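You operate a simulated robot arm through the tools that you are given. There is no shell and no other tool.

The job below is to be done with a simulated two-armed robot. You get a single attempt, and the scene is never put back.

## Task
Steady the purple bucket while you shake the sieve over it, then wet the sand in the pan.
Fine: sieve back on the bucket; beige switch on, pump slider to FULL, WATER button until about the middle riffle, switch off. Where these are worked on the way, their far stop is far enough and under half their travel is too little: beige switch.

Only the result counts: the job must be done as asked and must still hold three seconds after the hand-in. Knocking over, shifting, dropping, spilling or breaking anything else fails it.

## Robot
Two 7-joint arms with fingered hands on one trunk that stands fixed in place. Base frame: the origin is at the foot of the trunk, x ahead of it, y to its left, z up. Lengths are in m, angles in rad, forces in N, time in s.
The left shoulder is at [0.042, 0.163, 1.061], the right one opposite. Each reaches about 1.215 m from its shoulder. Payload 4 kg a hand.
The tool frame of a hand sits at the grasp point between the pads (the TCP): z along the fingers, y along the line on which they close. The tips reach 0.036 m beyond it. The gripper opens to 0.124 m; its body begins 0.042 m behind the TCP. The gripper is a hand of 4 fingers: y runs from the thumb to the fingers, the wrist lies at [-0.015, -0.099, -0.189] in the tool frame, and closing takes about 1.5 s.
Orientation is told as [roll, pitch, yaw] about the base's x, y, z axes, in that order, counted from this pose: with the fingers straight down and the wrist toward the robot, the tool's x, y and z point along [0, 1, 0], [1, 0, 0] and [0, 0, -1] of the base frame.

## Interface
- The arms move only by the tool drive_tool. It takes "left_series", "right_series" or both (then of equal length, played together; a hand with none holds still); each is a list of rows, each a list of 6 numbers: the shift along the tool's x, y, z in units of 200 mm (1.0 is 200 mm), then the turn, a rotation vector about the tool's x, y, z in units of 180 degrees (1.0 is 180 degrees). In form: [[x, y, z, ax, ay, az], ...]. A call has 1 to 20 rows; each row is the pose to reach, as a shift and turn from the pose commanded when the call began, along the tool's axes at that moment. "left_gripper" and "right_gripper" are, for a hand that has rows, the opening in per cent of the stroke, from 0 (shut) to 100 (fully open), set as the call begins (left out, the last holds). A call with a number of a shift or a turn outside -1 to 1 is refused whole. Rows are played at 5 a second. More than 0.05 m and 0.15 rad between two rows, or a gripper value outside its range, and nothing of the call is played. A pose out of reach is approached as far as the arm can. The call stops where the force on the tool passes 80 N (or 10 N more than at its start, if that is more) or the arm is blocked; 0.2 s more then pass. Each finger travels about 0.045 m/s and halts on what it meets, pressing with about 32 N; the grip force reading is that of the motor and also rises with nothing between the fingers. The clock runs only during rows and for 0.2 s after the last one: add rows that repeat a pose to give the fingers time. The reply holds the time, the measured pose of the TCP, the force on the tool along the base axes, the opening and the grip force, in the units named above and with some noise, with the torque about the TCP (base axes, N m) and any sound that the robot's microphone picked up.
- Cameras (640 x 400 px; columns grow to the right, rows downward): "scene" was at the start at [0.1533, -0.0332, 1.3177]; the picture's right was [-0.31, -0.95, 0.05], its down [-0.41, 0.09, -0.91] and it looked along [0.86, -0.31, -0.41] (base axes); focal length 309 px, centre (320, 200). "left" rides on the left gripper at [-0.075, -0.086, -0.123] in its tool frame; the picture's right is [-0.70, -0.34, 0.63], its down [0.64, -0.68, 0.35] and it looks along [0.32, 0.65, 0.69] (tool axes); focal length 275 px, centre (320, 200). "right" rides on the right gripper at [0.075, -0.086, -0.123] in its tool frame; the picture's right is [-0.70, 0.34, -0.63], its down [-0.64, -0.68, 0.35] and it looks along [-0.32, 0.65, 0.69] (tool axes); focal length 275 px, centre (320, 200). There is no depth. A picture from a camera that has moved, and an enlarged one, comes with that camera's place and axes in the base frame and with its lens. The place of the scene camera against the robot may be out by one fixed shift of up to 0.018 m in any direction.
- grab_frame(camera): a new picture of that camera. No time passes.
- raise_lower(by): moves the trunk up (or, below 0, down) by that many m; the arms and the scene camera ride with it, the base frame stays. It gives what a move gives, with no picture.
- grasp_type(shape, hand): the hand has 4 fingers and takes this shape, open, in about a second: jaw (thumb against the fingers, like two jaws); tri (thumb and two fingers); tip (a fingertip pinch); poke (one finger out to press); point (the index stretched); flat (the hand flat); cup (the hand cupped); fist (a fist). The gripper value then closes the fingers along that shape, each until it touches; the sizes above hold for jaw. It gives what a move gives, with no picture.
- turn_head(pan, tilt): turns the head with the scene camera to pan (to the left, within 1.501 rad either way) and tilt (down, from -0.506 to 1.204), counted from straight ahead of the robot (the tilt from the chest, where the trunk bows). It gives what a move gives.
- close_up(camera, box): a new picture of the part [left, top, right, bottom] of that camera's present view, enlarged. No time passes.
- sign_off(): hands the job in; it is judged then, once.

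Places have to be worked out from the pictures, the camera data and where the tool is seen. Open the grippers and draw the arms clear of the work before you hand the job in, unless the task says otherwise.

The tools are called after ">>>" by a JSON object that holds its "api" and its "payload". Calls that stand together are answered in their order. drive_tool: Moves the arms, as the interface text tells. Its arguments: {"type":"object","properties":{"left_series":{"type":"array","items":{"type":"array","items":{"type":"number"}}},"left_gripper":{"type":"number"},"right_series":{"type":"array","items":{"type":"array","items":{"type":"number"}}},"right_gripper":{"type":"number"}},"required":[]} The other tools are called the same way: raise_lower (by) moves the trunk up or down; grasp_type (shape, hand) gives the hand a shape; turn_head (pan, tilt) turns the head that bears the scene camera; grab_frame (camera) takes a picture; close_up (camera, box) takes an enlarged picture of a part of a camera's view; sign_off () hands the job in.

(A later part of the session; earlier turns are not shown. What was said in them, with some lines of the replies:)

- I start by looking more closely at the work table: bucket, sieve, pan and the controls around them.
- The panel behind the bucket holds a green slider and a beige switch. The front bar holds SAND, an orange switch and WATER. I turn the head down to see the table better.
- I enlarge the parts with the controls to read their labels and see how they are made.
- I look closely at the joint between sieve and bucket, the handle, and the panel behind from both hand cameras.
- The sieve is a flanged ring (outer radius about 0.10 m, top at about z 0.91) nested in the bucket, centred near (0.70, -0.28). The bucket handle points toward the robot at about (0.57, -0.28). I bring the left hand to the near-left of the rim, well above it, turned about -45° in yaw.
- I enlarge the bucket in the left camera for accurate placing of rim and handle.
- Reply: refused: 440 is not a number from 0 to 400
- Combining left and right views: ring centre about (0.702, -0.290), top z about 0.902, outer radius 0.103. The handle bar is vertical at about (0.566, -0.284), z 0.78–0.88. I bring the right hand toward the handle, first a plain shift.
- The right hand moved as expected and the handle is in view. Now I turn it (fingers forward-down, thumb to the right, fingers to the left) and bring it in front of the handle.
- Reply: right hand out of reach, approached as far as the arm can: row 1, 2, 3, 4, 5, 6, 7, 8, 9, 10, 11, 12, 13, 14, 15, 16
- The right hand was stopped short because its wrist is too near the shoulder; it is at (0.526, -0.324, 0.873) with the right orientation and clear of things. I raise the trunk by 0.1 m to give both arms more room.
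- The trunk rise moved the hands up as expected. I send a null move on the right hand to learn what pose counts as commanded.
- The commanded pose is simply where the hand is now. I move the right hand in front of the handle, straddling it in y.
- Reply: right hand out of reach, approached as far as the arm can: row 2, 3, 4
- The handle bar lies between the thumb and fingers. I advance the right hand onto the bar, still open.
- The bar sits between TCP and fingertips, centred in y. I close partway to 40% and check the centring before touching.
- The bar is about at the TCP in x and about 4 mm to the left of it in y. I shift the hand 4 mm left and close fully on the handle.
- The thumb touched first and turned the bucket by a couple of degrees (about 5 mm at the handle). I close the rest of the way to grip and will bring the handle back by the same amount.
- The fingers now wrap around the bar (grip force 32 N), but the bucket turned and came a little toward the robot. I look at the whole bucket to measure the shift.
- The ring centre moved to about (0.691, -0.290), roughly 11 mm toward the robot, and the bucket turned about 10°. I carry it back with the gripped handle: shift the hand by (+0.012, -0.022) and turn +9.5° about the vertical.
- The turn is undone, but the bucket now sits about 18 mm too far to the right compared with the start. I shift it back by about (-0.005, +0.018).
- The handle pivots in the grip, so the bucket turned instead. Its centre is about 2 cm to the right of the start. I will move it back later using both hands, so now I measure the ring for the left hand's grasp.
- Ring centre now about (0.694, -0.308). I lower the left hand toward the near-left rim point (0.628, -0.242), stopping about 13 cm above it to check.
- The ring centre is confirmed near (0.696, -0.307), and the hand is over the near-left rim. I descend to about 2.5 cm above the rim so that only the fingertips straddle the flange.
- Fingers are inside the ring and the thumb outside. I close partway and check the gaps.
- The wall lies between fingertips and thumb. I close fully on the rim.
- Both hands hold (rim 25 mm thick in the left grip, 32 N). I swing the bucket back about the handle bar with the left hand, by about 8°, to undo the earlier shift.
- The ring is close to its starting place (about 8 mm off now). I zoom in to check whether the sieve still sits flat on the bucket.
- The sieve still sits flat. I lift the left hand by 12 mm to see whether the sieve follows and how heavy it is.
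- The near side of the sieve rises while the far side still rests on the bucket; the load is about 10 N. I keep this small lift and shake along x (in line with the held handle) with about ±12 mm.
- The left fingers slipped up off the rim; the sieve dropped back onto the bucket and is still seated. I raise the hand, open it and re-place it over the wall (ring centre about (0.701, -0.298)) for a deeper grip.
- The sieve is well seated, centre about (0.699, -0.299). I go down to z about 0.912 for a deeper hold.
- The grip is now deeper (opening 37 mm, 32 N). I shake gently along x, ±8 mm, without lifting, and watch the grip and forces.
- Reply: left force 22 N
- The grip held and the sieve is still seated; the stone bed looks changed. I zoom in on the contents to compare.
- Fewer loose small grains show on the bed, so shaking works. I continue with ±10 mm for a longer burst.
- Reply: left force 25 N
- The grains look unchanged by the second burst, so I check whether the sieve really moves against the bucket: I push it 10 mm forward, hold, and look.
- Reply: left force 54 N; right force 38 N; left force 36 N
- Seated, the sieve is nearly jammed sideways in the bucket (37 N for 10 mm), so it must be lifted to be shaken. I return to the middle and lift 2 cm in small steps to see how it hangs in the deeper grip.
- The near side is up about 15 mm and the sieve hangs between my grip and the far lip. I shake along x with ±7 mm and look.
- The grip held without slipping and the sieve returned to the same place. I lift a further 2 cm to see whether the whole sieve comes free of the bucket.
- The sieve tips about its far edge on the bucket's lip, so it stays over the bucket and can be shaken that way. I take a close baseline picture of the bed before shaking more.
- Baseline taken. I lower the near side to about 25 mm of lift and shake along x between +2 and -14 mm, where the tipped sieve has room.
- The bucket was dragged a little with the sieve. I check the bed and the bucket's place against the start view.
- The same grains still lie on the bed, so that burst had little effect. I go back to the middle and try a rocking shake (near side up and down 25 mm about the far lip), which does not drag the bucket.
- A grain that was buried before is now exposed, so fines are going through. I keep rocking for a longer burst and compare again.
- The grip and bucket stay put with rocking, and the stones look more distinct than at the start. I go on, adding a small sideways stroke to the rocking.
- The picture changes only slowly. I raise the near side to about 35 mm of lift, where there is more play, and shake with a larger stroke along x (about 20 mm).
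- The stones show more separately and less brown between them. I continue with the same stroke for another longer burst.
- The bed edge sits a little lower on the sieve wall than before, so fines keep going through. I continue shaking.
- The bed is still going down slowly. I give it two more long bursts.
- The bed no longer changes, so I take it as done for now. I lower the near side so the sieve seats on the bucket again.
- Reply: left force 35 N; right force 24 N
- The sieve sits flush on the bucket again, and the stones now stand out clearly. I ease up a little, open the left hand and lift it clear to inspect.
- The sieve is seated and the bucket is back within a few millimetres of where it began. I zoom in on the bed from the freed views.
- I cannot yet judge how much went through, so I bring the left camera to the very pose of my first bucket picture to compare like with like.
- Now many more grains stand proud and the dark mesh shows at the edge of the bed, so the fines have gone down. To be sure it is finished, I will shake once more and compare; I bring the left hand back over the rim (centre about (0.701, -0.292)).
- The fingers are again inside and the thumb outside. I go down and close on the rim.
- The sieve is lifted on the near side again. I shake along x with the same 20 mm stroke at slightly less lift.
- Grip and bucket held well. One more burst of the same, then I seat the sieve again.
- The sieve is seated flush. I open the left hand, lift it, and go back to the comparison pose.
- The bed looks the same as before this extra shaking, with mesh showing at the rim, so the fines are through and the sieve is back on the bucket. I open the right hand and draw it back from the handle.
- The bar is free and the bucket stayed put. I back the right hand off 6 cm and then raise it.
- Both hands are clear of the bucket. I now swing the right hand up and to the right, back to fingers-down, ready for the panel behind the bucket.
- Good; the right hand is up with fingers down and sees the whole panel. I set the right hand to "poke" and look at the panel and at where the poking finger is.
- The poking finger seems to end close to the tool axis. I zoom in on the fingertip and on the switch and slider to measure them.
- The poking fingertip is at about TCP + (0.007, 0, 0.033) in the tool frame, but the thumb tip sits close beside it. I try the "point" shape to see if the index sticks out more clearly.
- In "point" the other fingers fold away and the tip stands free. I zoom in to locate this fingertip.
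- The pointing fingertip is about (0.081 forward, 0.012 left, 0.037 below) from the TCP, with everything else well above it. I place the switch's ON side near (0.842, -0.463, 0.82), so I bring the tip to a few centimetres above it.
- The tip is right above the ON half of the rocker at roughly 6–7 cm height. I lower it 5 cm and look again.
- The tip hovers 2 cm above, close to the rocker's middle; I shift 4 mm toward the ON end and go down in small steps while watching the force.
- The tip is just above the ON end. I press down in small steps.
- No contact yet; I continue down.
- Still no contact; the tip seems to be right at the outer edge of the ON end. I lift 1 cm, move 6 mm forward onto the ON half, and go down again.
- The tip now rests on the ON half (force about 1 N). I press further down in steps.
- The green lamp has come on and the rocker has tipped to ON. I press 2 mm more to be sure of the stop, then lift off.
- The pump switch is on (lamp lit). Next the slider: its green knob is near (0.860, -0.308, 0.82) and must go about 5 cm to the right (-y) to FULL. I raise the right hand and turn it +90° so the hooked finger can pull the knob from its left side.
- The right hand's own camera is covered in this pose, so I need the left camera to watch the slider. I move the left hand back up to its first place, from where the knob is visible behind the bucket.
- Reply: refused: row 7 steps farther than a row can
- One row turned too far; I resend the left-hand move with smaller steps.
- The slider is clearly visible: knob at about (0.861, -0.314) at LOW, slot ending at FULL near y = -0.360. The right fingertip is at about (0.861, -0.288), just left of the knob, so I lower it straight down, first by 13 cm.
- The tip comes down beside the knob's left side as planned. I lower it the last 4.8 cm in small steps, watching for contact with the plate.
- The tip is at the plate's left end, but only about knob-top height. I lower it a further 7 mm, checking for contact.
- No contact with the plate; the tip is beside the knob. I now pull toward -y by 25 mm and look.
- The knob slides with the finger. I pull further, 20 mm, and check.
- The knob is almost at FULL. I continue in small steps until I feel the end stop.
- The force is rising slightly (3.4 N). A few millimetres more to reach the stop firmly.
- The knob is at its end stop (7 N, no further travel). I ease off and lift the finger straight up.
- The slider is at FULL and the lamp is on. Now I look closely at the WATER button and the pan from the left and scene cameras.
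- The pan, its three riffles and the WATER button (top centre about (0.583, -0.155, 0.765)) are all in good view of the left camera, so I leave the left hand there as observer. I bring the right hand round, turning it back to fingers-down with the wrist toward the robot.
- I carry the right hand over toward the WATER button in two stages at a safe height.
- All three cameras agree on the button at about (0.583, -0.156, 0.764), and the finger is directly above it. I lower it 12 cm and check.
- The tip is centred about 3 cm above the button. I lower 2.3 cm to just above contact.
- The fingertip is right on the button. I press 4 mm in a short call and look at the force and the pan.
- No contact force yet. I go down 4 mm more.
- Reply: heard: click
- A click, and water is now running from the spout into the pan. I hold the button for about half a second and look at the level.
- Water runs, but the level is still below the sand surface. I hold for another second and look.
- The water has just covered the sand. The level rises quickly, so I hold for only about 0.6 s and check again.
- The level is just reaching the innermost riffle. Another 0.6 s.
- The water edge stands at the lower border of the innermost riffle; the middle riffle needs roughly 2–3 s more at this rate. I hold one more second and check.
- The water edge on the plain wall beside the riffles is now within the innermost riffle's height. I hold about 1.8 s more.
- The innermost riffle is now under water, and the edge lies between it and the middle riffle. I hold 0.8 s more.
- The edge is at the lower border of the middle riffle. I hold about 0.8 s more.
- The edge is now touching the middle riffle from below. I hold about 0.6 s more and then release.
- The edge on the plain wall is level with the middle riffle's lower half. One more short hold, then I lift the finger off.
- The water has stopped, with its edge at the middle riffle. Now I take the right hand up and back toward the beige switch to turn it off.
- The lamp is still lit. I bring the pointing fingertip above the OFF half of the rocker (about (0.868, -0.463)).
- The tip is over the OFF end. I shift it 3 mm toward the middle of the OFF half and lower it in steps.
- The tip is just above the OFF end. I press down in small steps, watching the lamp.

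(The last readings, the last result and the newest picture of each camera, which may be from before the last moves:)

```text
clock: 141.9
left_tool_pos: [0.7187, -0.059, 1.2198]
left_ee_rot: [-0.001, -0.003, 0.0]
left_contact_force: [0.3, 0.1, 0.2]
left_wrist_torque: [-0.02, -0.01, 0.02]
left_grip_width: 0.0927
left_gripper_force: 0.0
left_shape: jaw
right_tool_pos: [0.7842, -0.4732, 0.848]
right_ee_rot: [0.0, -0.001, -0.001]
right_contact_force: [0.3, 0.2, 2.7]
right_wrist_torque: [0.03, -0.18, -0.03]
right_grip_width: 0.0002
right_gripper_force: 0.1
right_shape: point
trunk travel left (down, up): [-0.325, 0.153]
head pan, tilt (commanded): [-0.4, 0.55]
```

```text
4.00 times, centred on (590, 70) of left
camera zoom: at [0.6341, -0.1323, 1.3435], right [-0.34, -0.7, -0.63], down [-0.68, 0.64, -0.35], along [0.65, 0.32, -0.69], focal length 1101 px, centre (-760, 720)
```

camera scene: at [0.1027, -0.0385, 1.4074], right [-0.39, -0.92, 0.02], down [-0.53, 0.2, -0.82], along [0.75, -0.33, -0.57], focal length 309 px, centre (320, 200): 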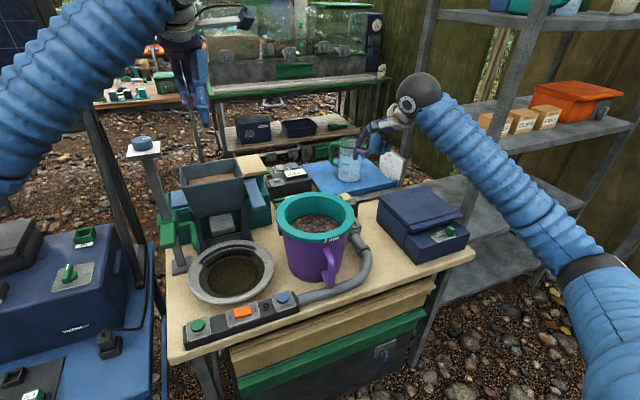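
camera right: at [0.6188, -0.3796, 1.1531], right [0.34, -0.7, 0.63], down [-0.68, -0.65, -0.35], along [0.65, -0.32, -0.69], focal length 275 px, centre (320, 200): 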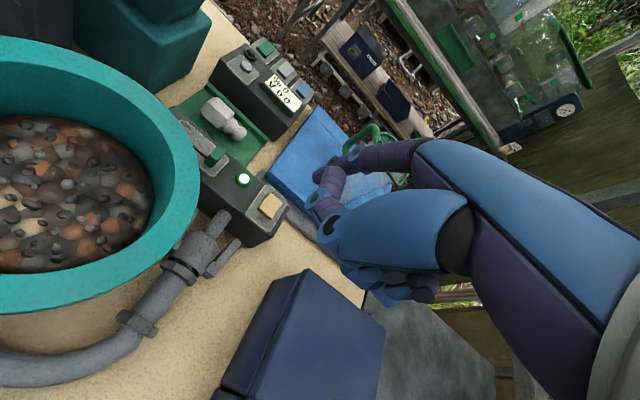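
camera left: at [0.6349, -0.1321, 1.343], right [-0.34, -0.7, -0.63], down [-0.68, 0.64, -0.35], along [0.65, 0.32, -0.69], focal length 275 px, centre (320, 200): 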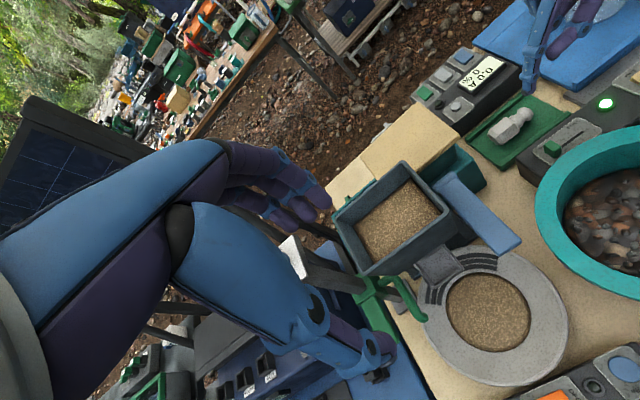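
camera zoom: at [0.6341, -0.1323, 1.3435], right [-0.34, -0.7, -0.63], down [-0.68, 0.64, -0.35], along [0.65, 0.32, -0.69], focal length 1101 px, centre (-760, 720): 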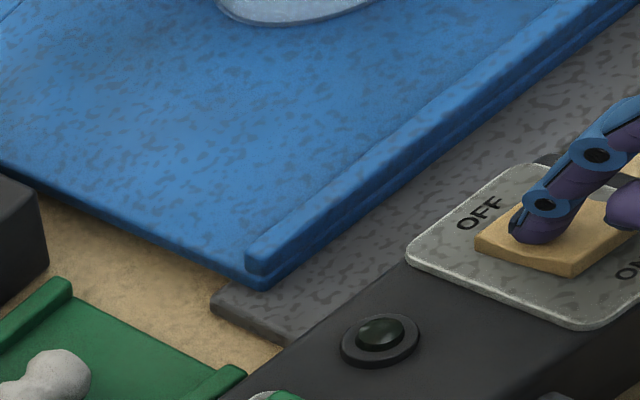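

The lamp is out: the switch tipped to OFF. I press 3 mm more to its stop, then lift the finger well clear.

>>> {"api": "drive_tool", "payload": {"right_series": [[0, 0, 0.012, 0, 0, 0], [0, 0, 0.017, 0, 0, 0], [0, 0, -0.05, 0, 0, 0], [0, 0, -0.2, 0, 0, 0], [0, 0, -0.4, 0, 0, 0], [0, 0, -0.6, 0, 0, 0], [0, 0, -0.8, 0, 0, 0]]}}

>>> {"api": "close_up", "payload": {"camera": "left", "box": [480, 20, 640, 180]}}

>>> {"api": "close_up", "payload": {"camera": "left", "box": [400, 230, 600, 390]}}

>>> {"api": "grab_frame", "payload": {"camera": "right"}}

>>> {"api": "grab_frame", "payload": {"camera": "scene"}}

```text
clock: 143.5
left_tool_pos: [0.7188, -0.0598, 1.2202]
left_ee_rot: [0.001, -0.001, 0.001]
left_contact_force: [0.5, 0.2, -0.3]
left_wrist_torque: [0.0, 0.0, -0.02]
left_grip_width: 0.0928
left_gripper_force: 0.1
left_shape: jaw
right_tool_pos: [0.783, -0.4727, 1.006]
right_ee_rot: [-0.001, 0.002, 0.0]
right_contact_force: [-0.4, 0.3, 0.8]
right_wrist_torque: [-0.04, 0.01, -0.01]
right_grip_width: 0.0
right_gripper_force: 0.1
right_shape: point
trunk travel left (down, up): [-0.325, 0.153]
head pan, tilt (commanded): [-0.4, 0.55]
```

```text
2.50 times, centred on (560, 100) of left
camera zoom: at [0.6344, -0.1323, 1.3433], right [-0.34, -0.7, -0.63], down [-0.68, 0.64, -0.35], along [0.65, 0.32, -0.69], focal length 688 px, centre (-280, 450)
```

zoom: 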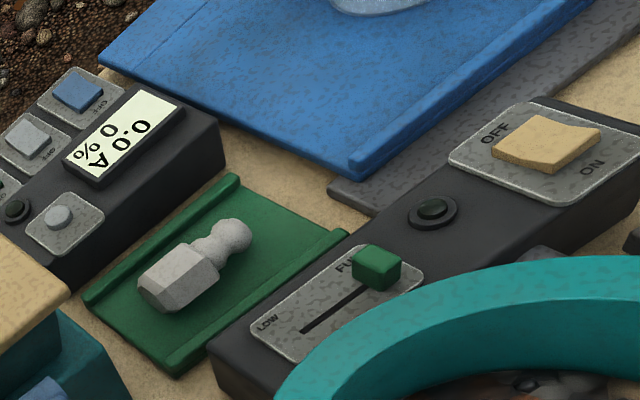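

```text
2.50 times, centred on (500, 310) of left
camera zoom: at [0.6344, -0.1323, 1.3433], right [-0.34, -0.7, -0.63], down [-0.68, 0.64, -0.35], along [0.65, 0.32, -0.69], focal length 688 px, centre (-130, -75)
```

zoom: 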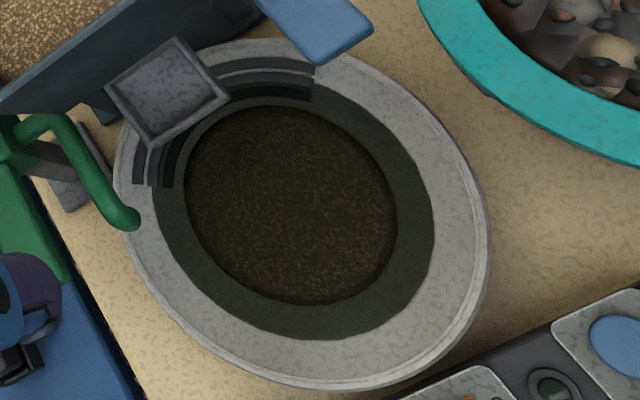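

```text
taken
camera right: at [0.699, -0.3975, 1.1301], right [0.34, -0.7, 0.63], down [-0.68, -0.65, -0.35], along [0.65, -0.31, -0.69], focal length 275 px, centre (320, 200)
```

right: 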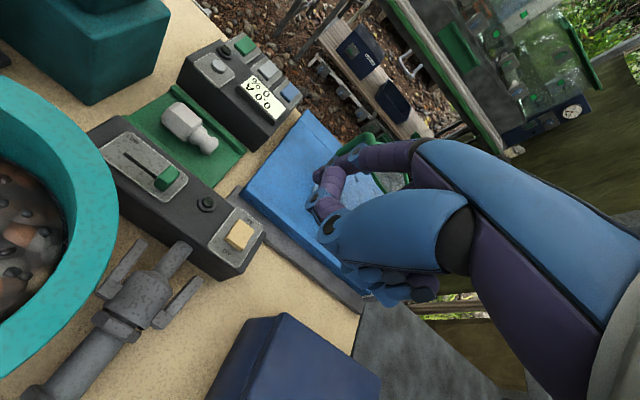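

```text
taken
camera scene: at [0.1025, -0.0381, 1.4075], right [-0.39, -0.92, 0.02], down [-0.53, 0.2, -0.82], along [0.75, -0.33, -0.57], focal length 309 px, centre (320, 200)
```

scene: 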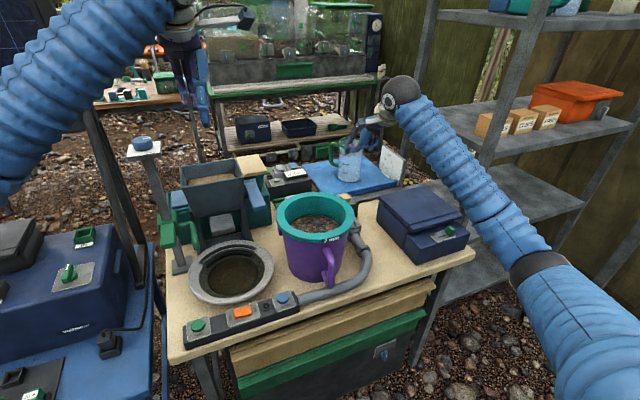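

Lamp off, slider at FULL, water edge at the middle riffle, sieve on the bucket. I draw the right hand up and back, then open both hands.

>>> {"api": "drive_tool", "payload": {"right_series": [[0, 0, -0.2, 0, 0, 0], [-0.05, -0.15, -0.35, 0, 0, 0], [-0.1, -0.35, -0.45, 0, 0, 0], [-0.15, -0.55, -0.5, 0, 0, 0], [-0.2, -0.75, -0.5, 0, 0, 0], [-0.25, -0.95, -0.5, 0, 0, 0]]}}

>>> {"api": "grasp_type", "payload": {"shape": "jaw", "hand": "right"}}

>>> {"api": "drive_tool", "payload": {"left_series": [[0, 0, 0, 0, 0, 0], [0, 0, 0, 0, 0, 0], [0, 0, 0, 0, 0, 0]], "left_gripper": 100, "right_series": [[0, 0, 0, 0, 0, 0], [0, 0, 0, 0, 0, 0], [0, 0, 0, 0, 0, 0]], "right_gripper": 100}}

>>> {"api": "grab_frame", "payload": {"camera": "scene"}}

>>> {"api": "close_up", "payload": {"camera": "scene", "box": [180, 170, 380, 330]}}

>>> {"api": "grab_frame", "payload": {"camera": "right"}}

```text
clock: 144.9
left_tool_pos: [0.7199, -0.0586, 1.2209]
left_ee_rot: [0.0, -0.002, 0.003]
left_contact_force: [-0.1, -0.2, 0.0]
left_wrist_torque: [0.01, -0.01, 0.0]
left_grip_width: 0.0927
left_gripper_force: 0.1
left_shape: jaw
right_tool_pos: [0.5931, -0.5204, 1.1053]
right_ee_rot: [0.001, 0.002, 0.002]
right_contact_force: [-0.3, -0.2, 1.1]
right_wrist_torque: [0.01, 0.0, -0.02]
right_grip_width: 0.0
right_gripper_force: 0.0
right_shape: point
trunk travel left (down, up): [-0.325, 0.153]
head pan, tilt (commanded): [-0.4, 0.55]
```

```text
clock: 145.8
left_tool_pos: [0.7199, -0.0588, 1.2193]
left_ee_rot: [0.001, -0.001, 0.0]
left_contact_force: [0.0, 0.5, 0.3]
left_wrist_torque: [0.02, -0.01, 0.0]
left_grip_width: 0.0928
left_gripper_force: 0.1
left_shape: jaw
right_tool_pos: [0.5931, -0.5215, 1.1041]
right_ee_rot: [-0.001, 0.001, 0.001]
right_contact_force: [-0.5, -0.4, 0.5]
right_wrist_torque: [0.01, 0.03, 0.01]
right_grip_width: 0.1236
right_gripper_force: 0.1
right_shape: jaw
trunk travel left (down, up): [-0.325, 0.153]
head pan, tilt (commanded): [-0.4, 0.55]
```

```text
clock: 146.6
left_tool_pos: [0.72, -0.0586, 1.2202]
left_ee_rot: [0.0, 0.001, -0.001]
left_contact_force: [1.1, -0.4, -0.6]
left_wrist_torque: [0.01, -0.03, 0.02]
left_grip_width: 0.1235
left_gripper_force: 0.0
left_shape: jaw
right_tool_pos: [0.5942, -0.5221, 1.1046]
right_ee_rot: [0.0, 0.0, -0.001]
right_contact_force: [-0.2, -0.4, 0.3]
right_wrist_torque: [-0.01, 0.01, -0.01]
right_grip_width: 0.1234
right_gripper_force: 0.0
right_shape: jaw
trunk travel left (down, up): [-0.325, 0.153]
head pan, tilt (commanded): [-0.4, 0.55]
```

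```text
taken
camera scene: at [0.1026, -0.0385, 1.4074], right [-0.39, -0.92, 0.02], down [-0.53, 0.2, -0.82], along [0.75, -0.33, -0.57], focal length 309 px, centre (320, 200)
```

scene: 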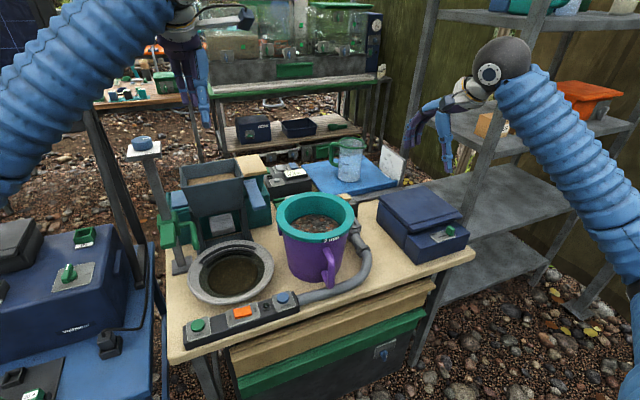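

```text
2.50 times, centred on (280, 250) of scene
camera zoom: at [0.1026, -0.0385, 1.4074], right [-0.39, -0.92, 0.02], down [-0.53, 0.2, -0.82], along [0.75, -0.33, -0.57], focal length 773 px, centre (420, 75)
```

zoom: 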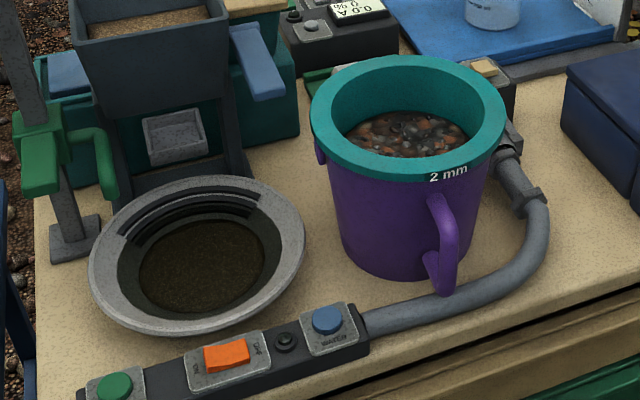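

```text
taken
camera right: at [0.5093, -0.4471, 1.2281], right [0.34, -0.7, 0.63], down [-0.68, -0.65, -0.35], along [0.65, -0.32, -0.69], focal length 275 px, centre (320, 200)
```

right: 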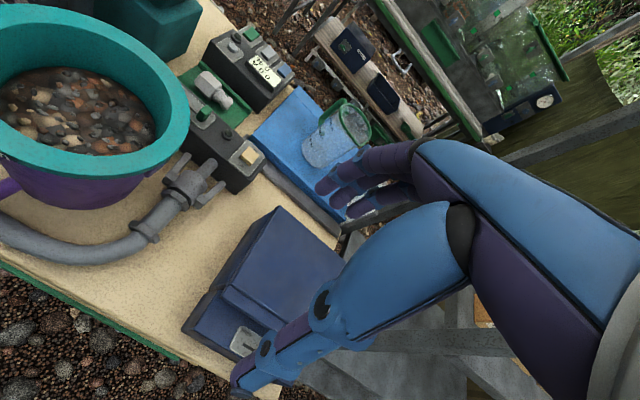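

Everything stands as asked. As a last check I bring the right hand to its starting pose, from where I have a first picture of the sieve bed to compare with.

>>> {"api": "drive_tool", "payload": {"right_series": [[-0.04, -0.14, 0, 0, 0, 0], [-0.08, -0.28, -0.02, 0, 0, 0], [-0.12, -0.42, -0.05, 0, 0, 0], [-0.13, -0.56, -0.075, 0, 0, 0]]}}

>>> {"api": "close_up", "payload": {"camera": "right", "box": [20, 0, 220, 160]}}

>>> {"api": "close_up", "payload": {"camera": "right", "box": [0, 0, 400, 320]}}

```text
clock: 147.6
left_tool_pos: [0.7189, -0.0577, 1.2191]
left_ee_rot: [0.001, -0.001, -0.001]
left_contact_force: [0.6, -0.5, -0.6]
left_wrist_torque: [0.01, 0.0, 0.02]
left_grip_width: 0.1238
left_gripper_force: 0.1
left_shape: jaw
right_tool_pos: [0.4825, -0.5527, 1.1211]
right_ee_rot: [0.002, 0.0, -0.001]
right_contact_force: [0.0, -0.1, -0.5]
right_wrist_torque: [-0.02, -0.05, -0.02]
right_grip_width: 0.1238
right_gripper_force: 0.1
right_shape: jaw
trunk travel left (down, up): [-0.325, 0.153]
head pan, tilt (commanded): [-0.4, 0.55]
```

```text
2.50 times, centred on (120, 80) of right
camera zoom: at [0.3974, -0.4769, 1.2444], right [0.34, -0.7, 0.63], down [-0.68, -0.65, -0.35], along [0.65, -0.32, -0.69], focal length 688 px, centre (820, 500)
```

zoom: 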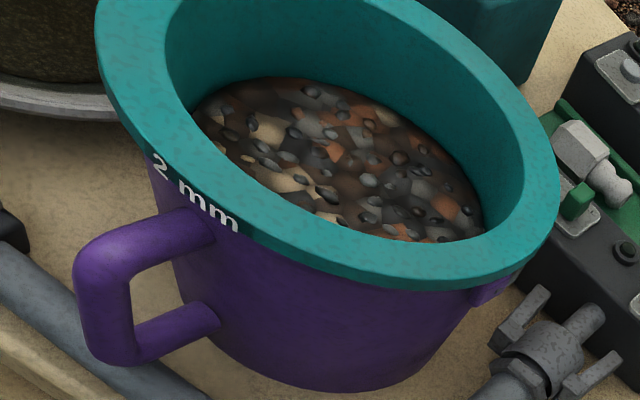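

```text
1.25 times, centred on (200, 160) of right
camera zoom: at [0.3974, -0.4769, 1.2444], right [0.34, -0.7, 0.63], down [-0.68, -0.65, -0.35], along [0.65, -0.32, -0.69], focal length 344 px, centre (470, 250)
```

zoom: 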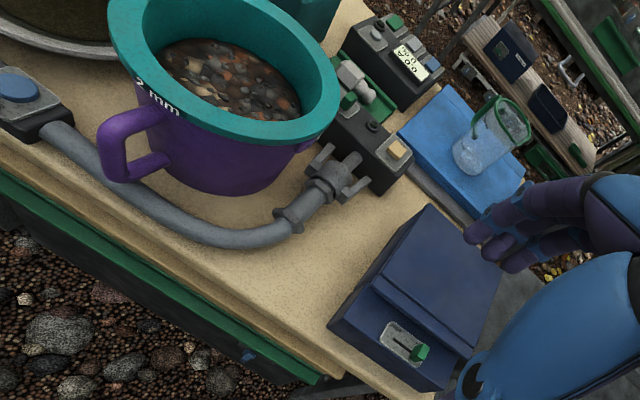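

Compared with the first picture, the bed lies a little lower and more coarse grains stand out. The sieve sits flush on the bucket, which is almost where it began. The beige switch is off, the slider is at FULL, the water stands at the middle riffle, and both hands are open and clear. I hand the job in.

>>> {"api": "sign_off", "payload": {}}

```text
The job is handed in.
```

The job is handed in. All the listed steps are done, but two things are less certain than the rest: how completely the sieve emptied, and the exact position of the bucket.

- **Sieve and bucket:** The right hand held the bucket's handle while the left hand shook the sieve over it.
  - The sieve jams when fully seated, so I shook it with the near side lifted 2–4 cm and the far edge resting on the bucket.
  - The bed now sits slightly lower and shows mesh at its edge. It looked the same after a second round of shaking, so I judged the fines were through, by eye only.
  - The left hand slipped off the rim once. The sieve dropped back onto the bucket and I saw nothing spill.
  - The sieve is back on the bucket and looks flush.
- **Bucket position:** Gripping the handle turned and shifted the bucket, by up to about 2 cm at one point. I moved it back to within a few millimetres of its start, with the handle still turned by a few degrees.
- **Water:** The beige switch went on (lamp lit), then the slider went to its FULL stop. I held WATER until the edge of the water reached the middle riffle on the pan wall. The riffle's raised top is still dry.
- **At hand-in:** The beige switch is off with its lamp out, and the slider was left at FULL. Both hands are open and clear of the work.
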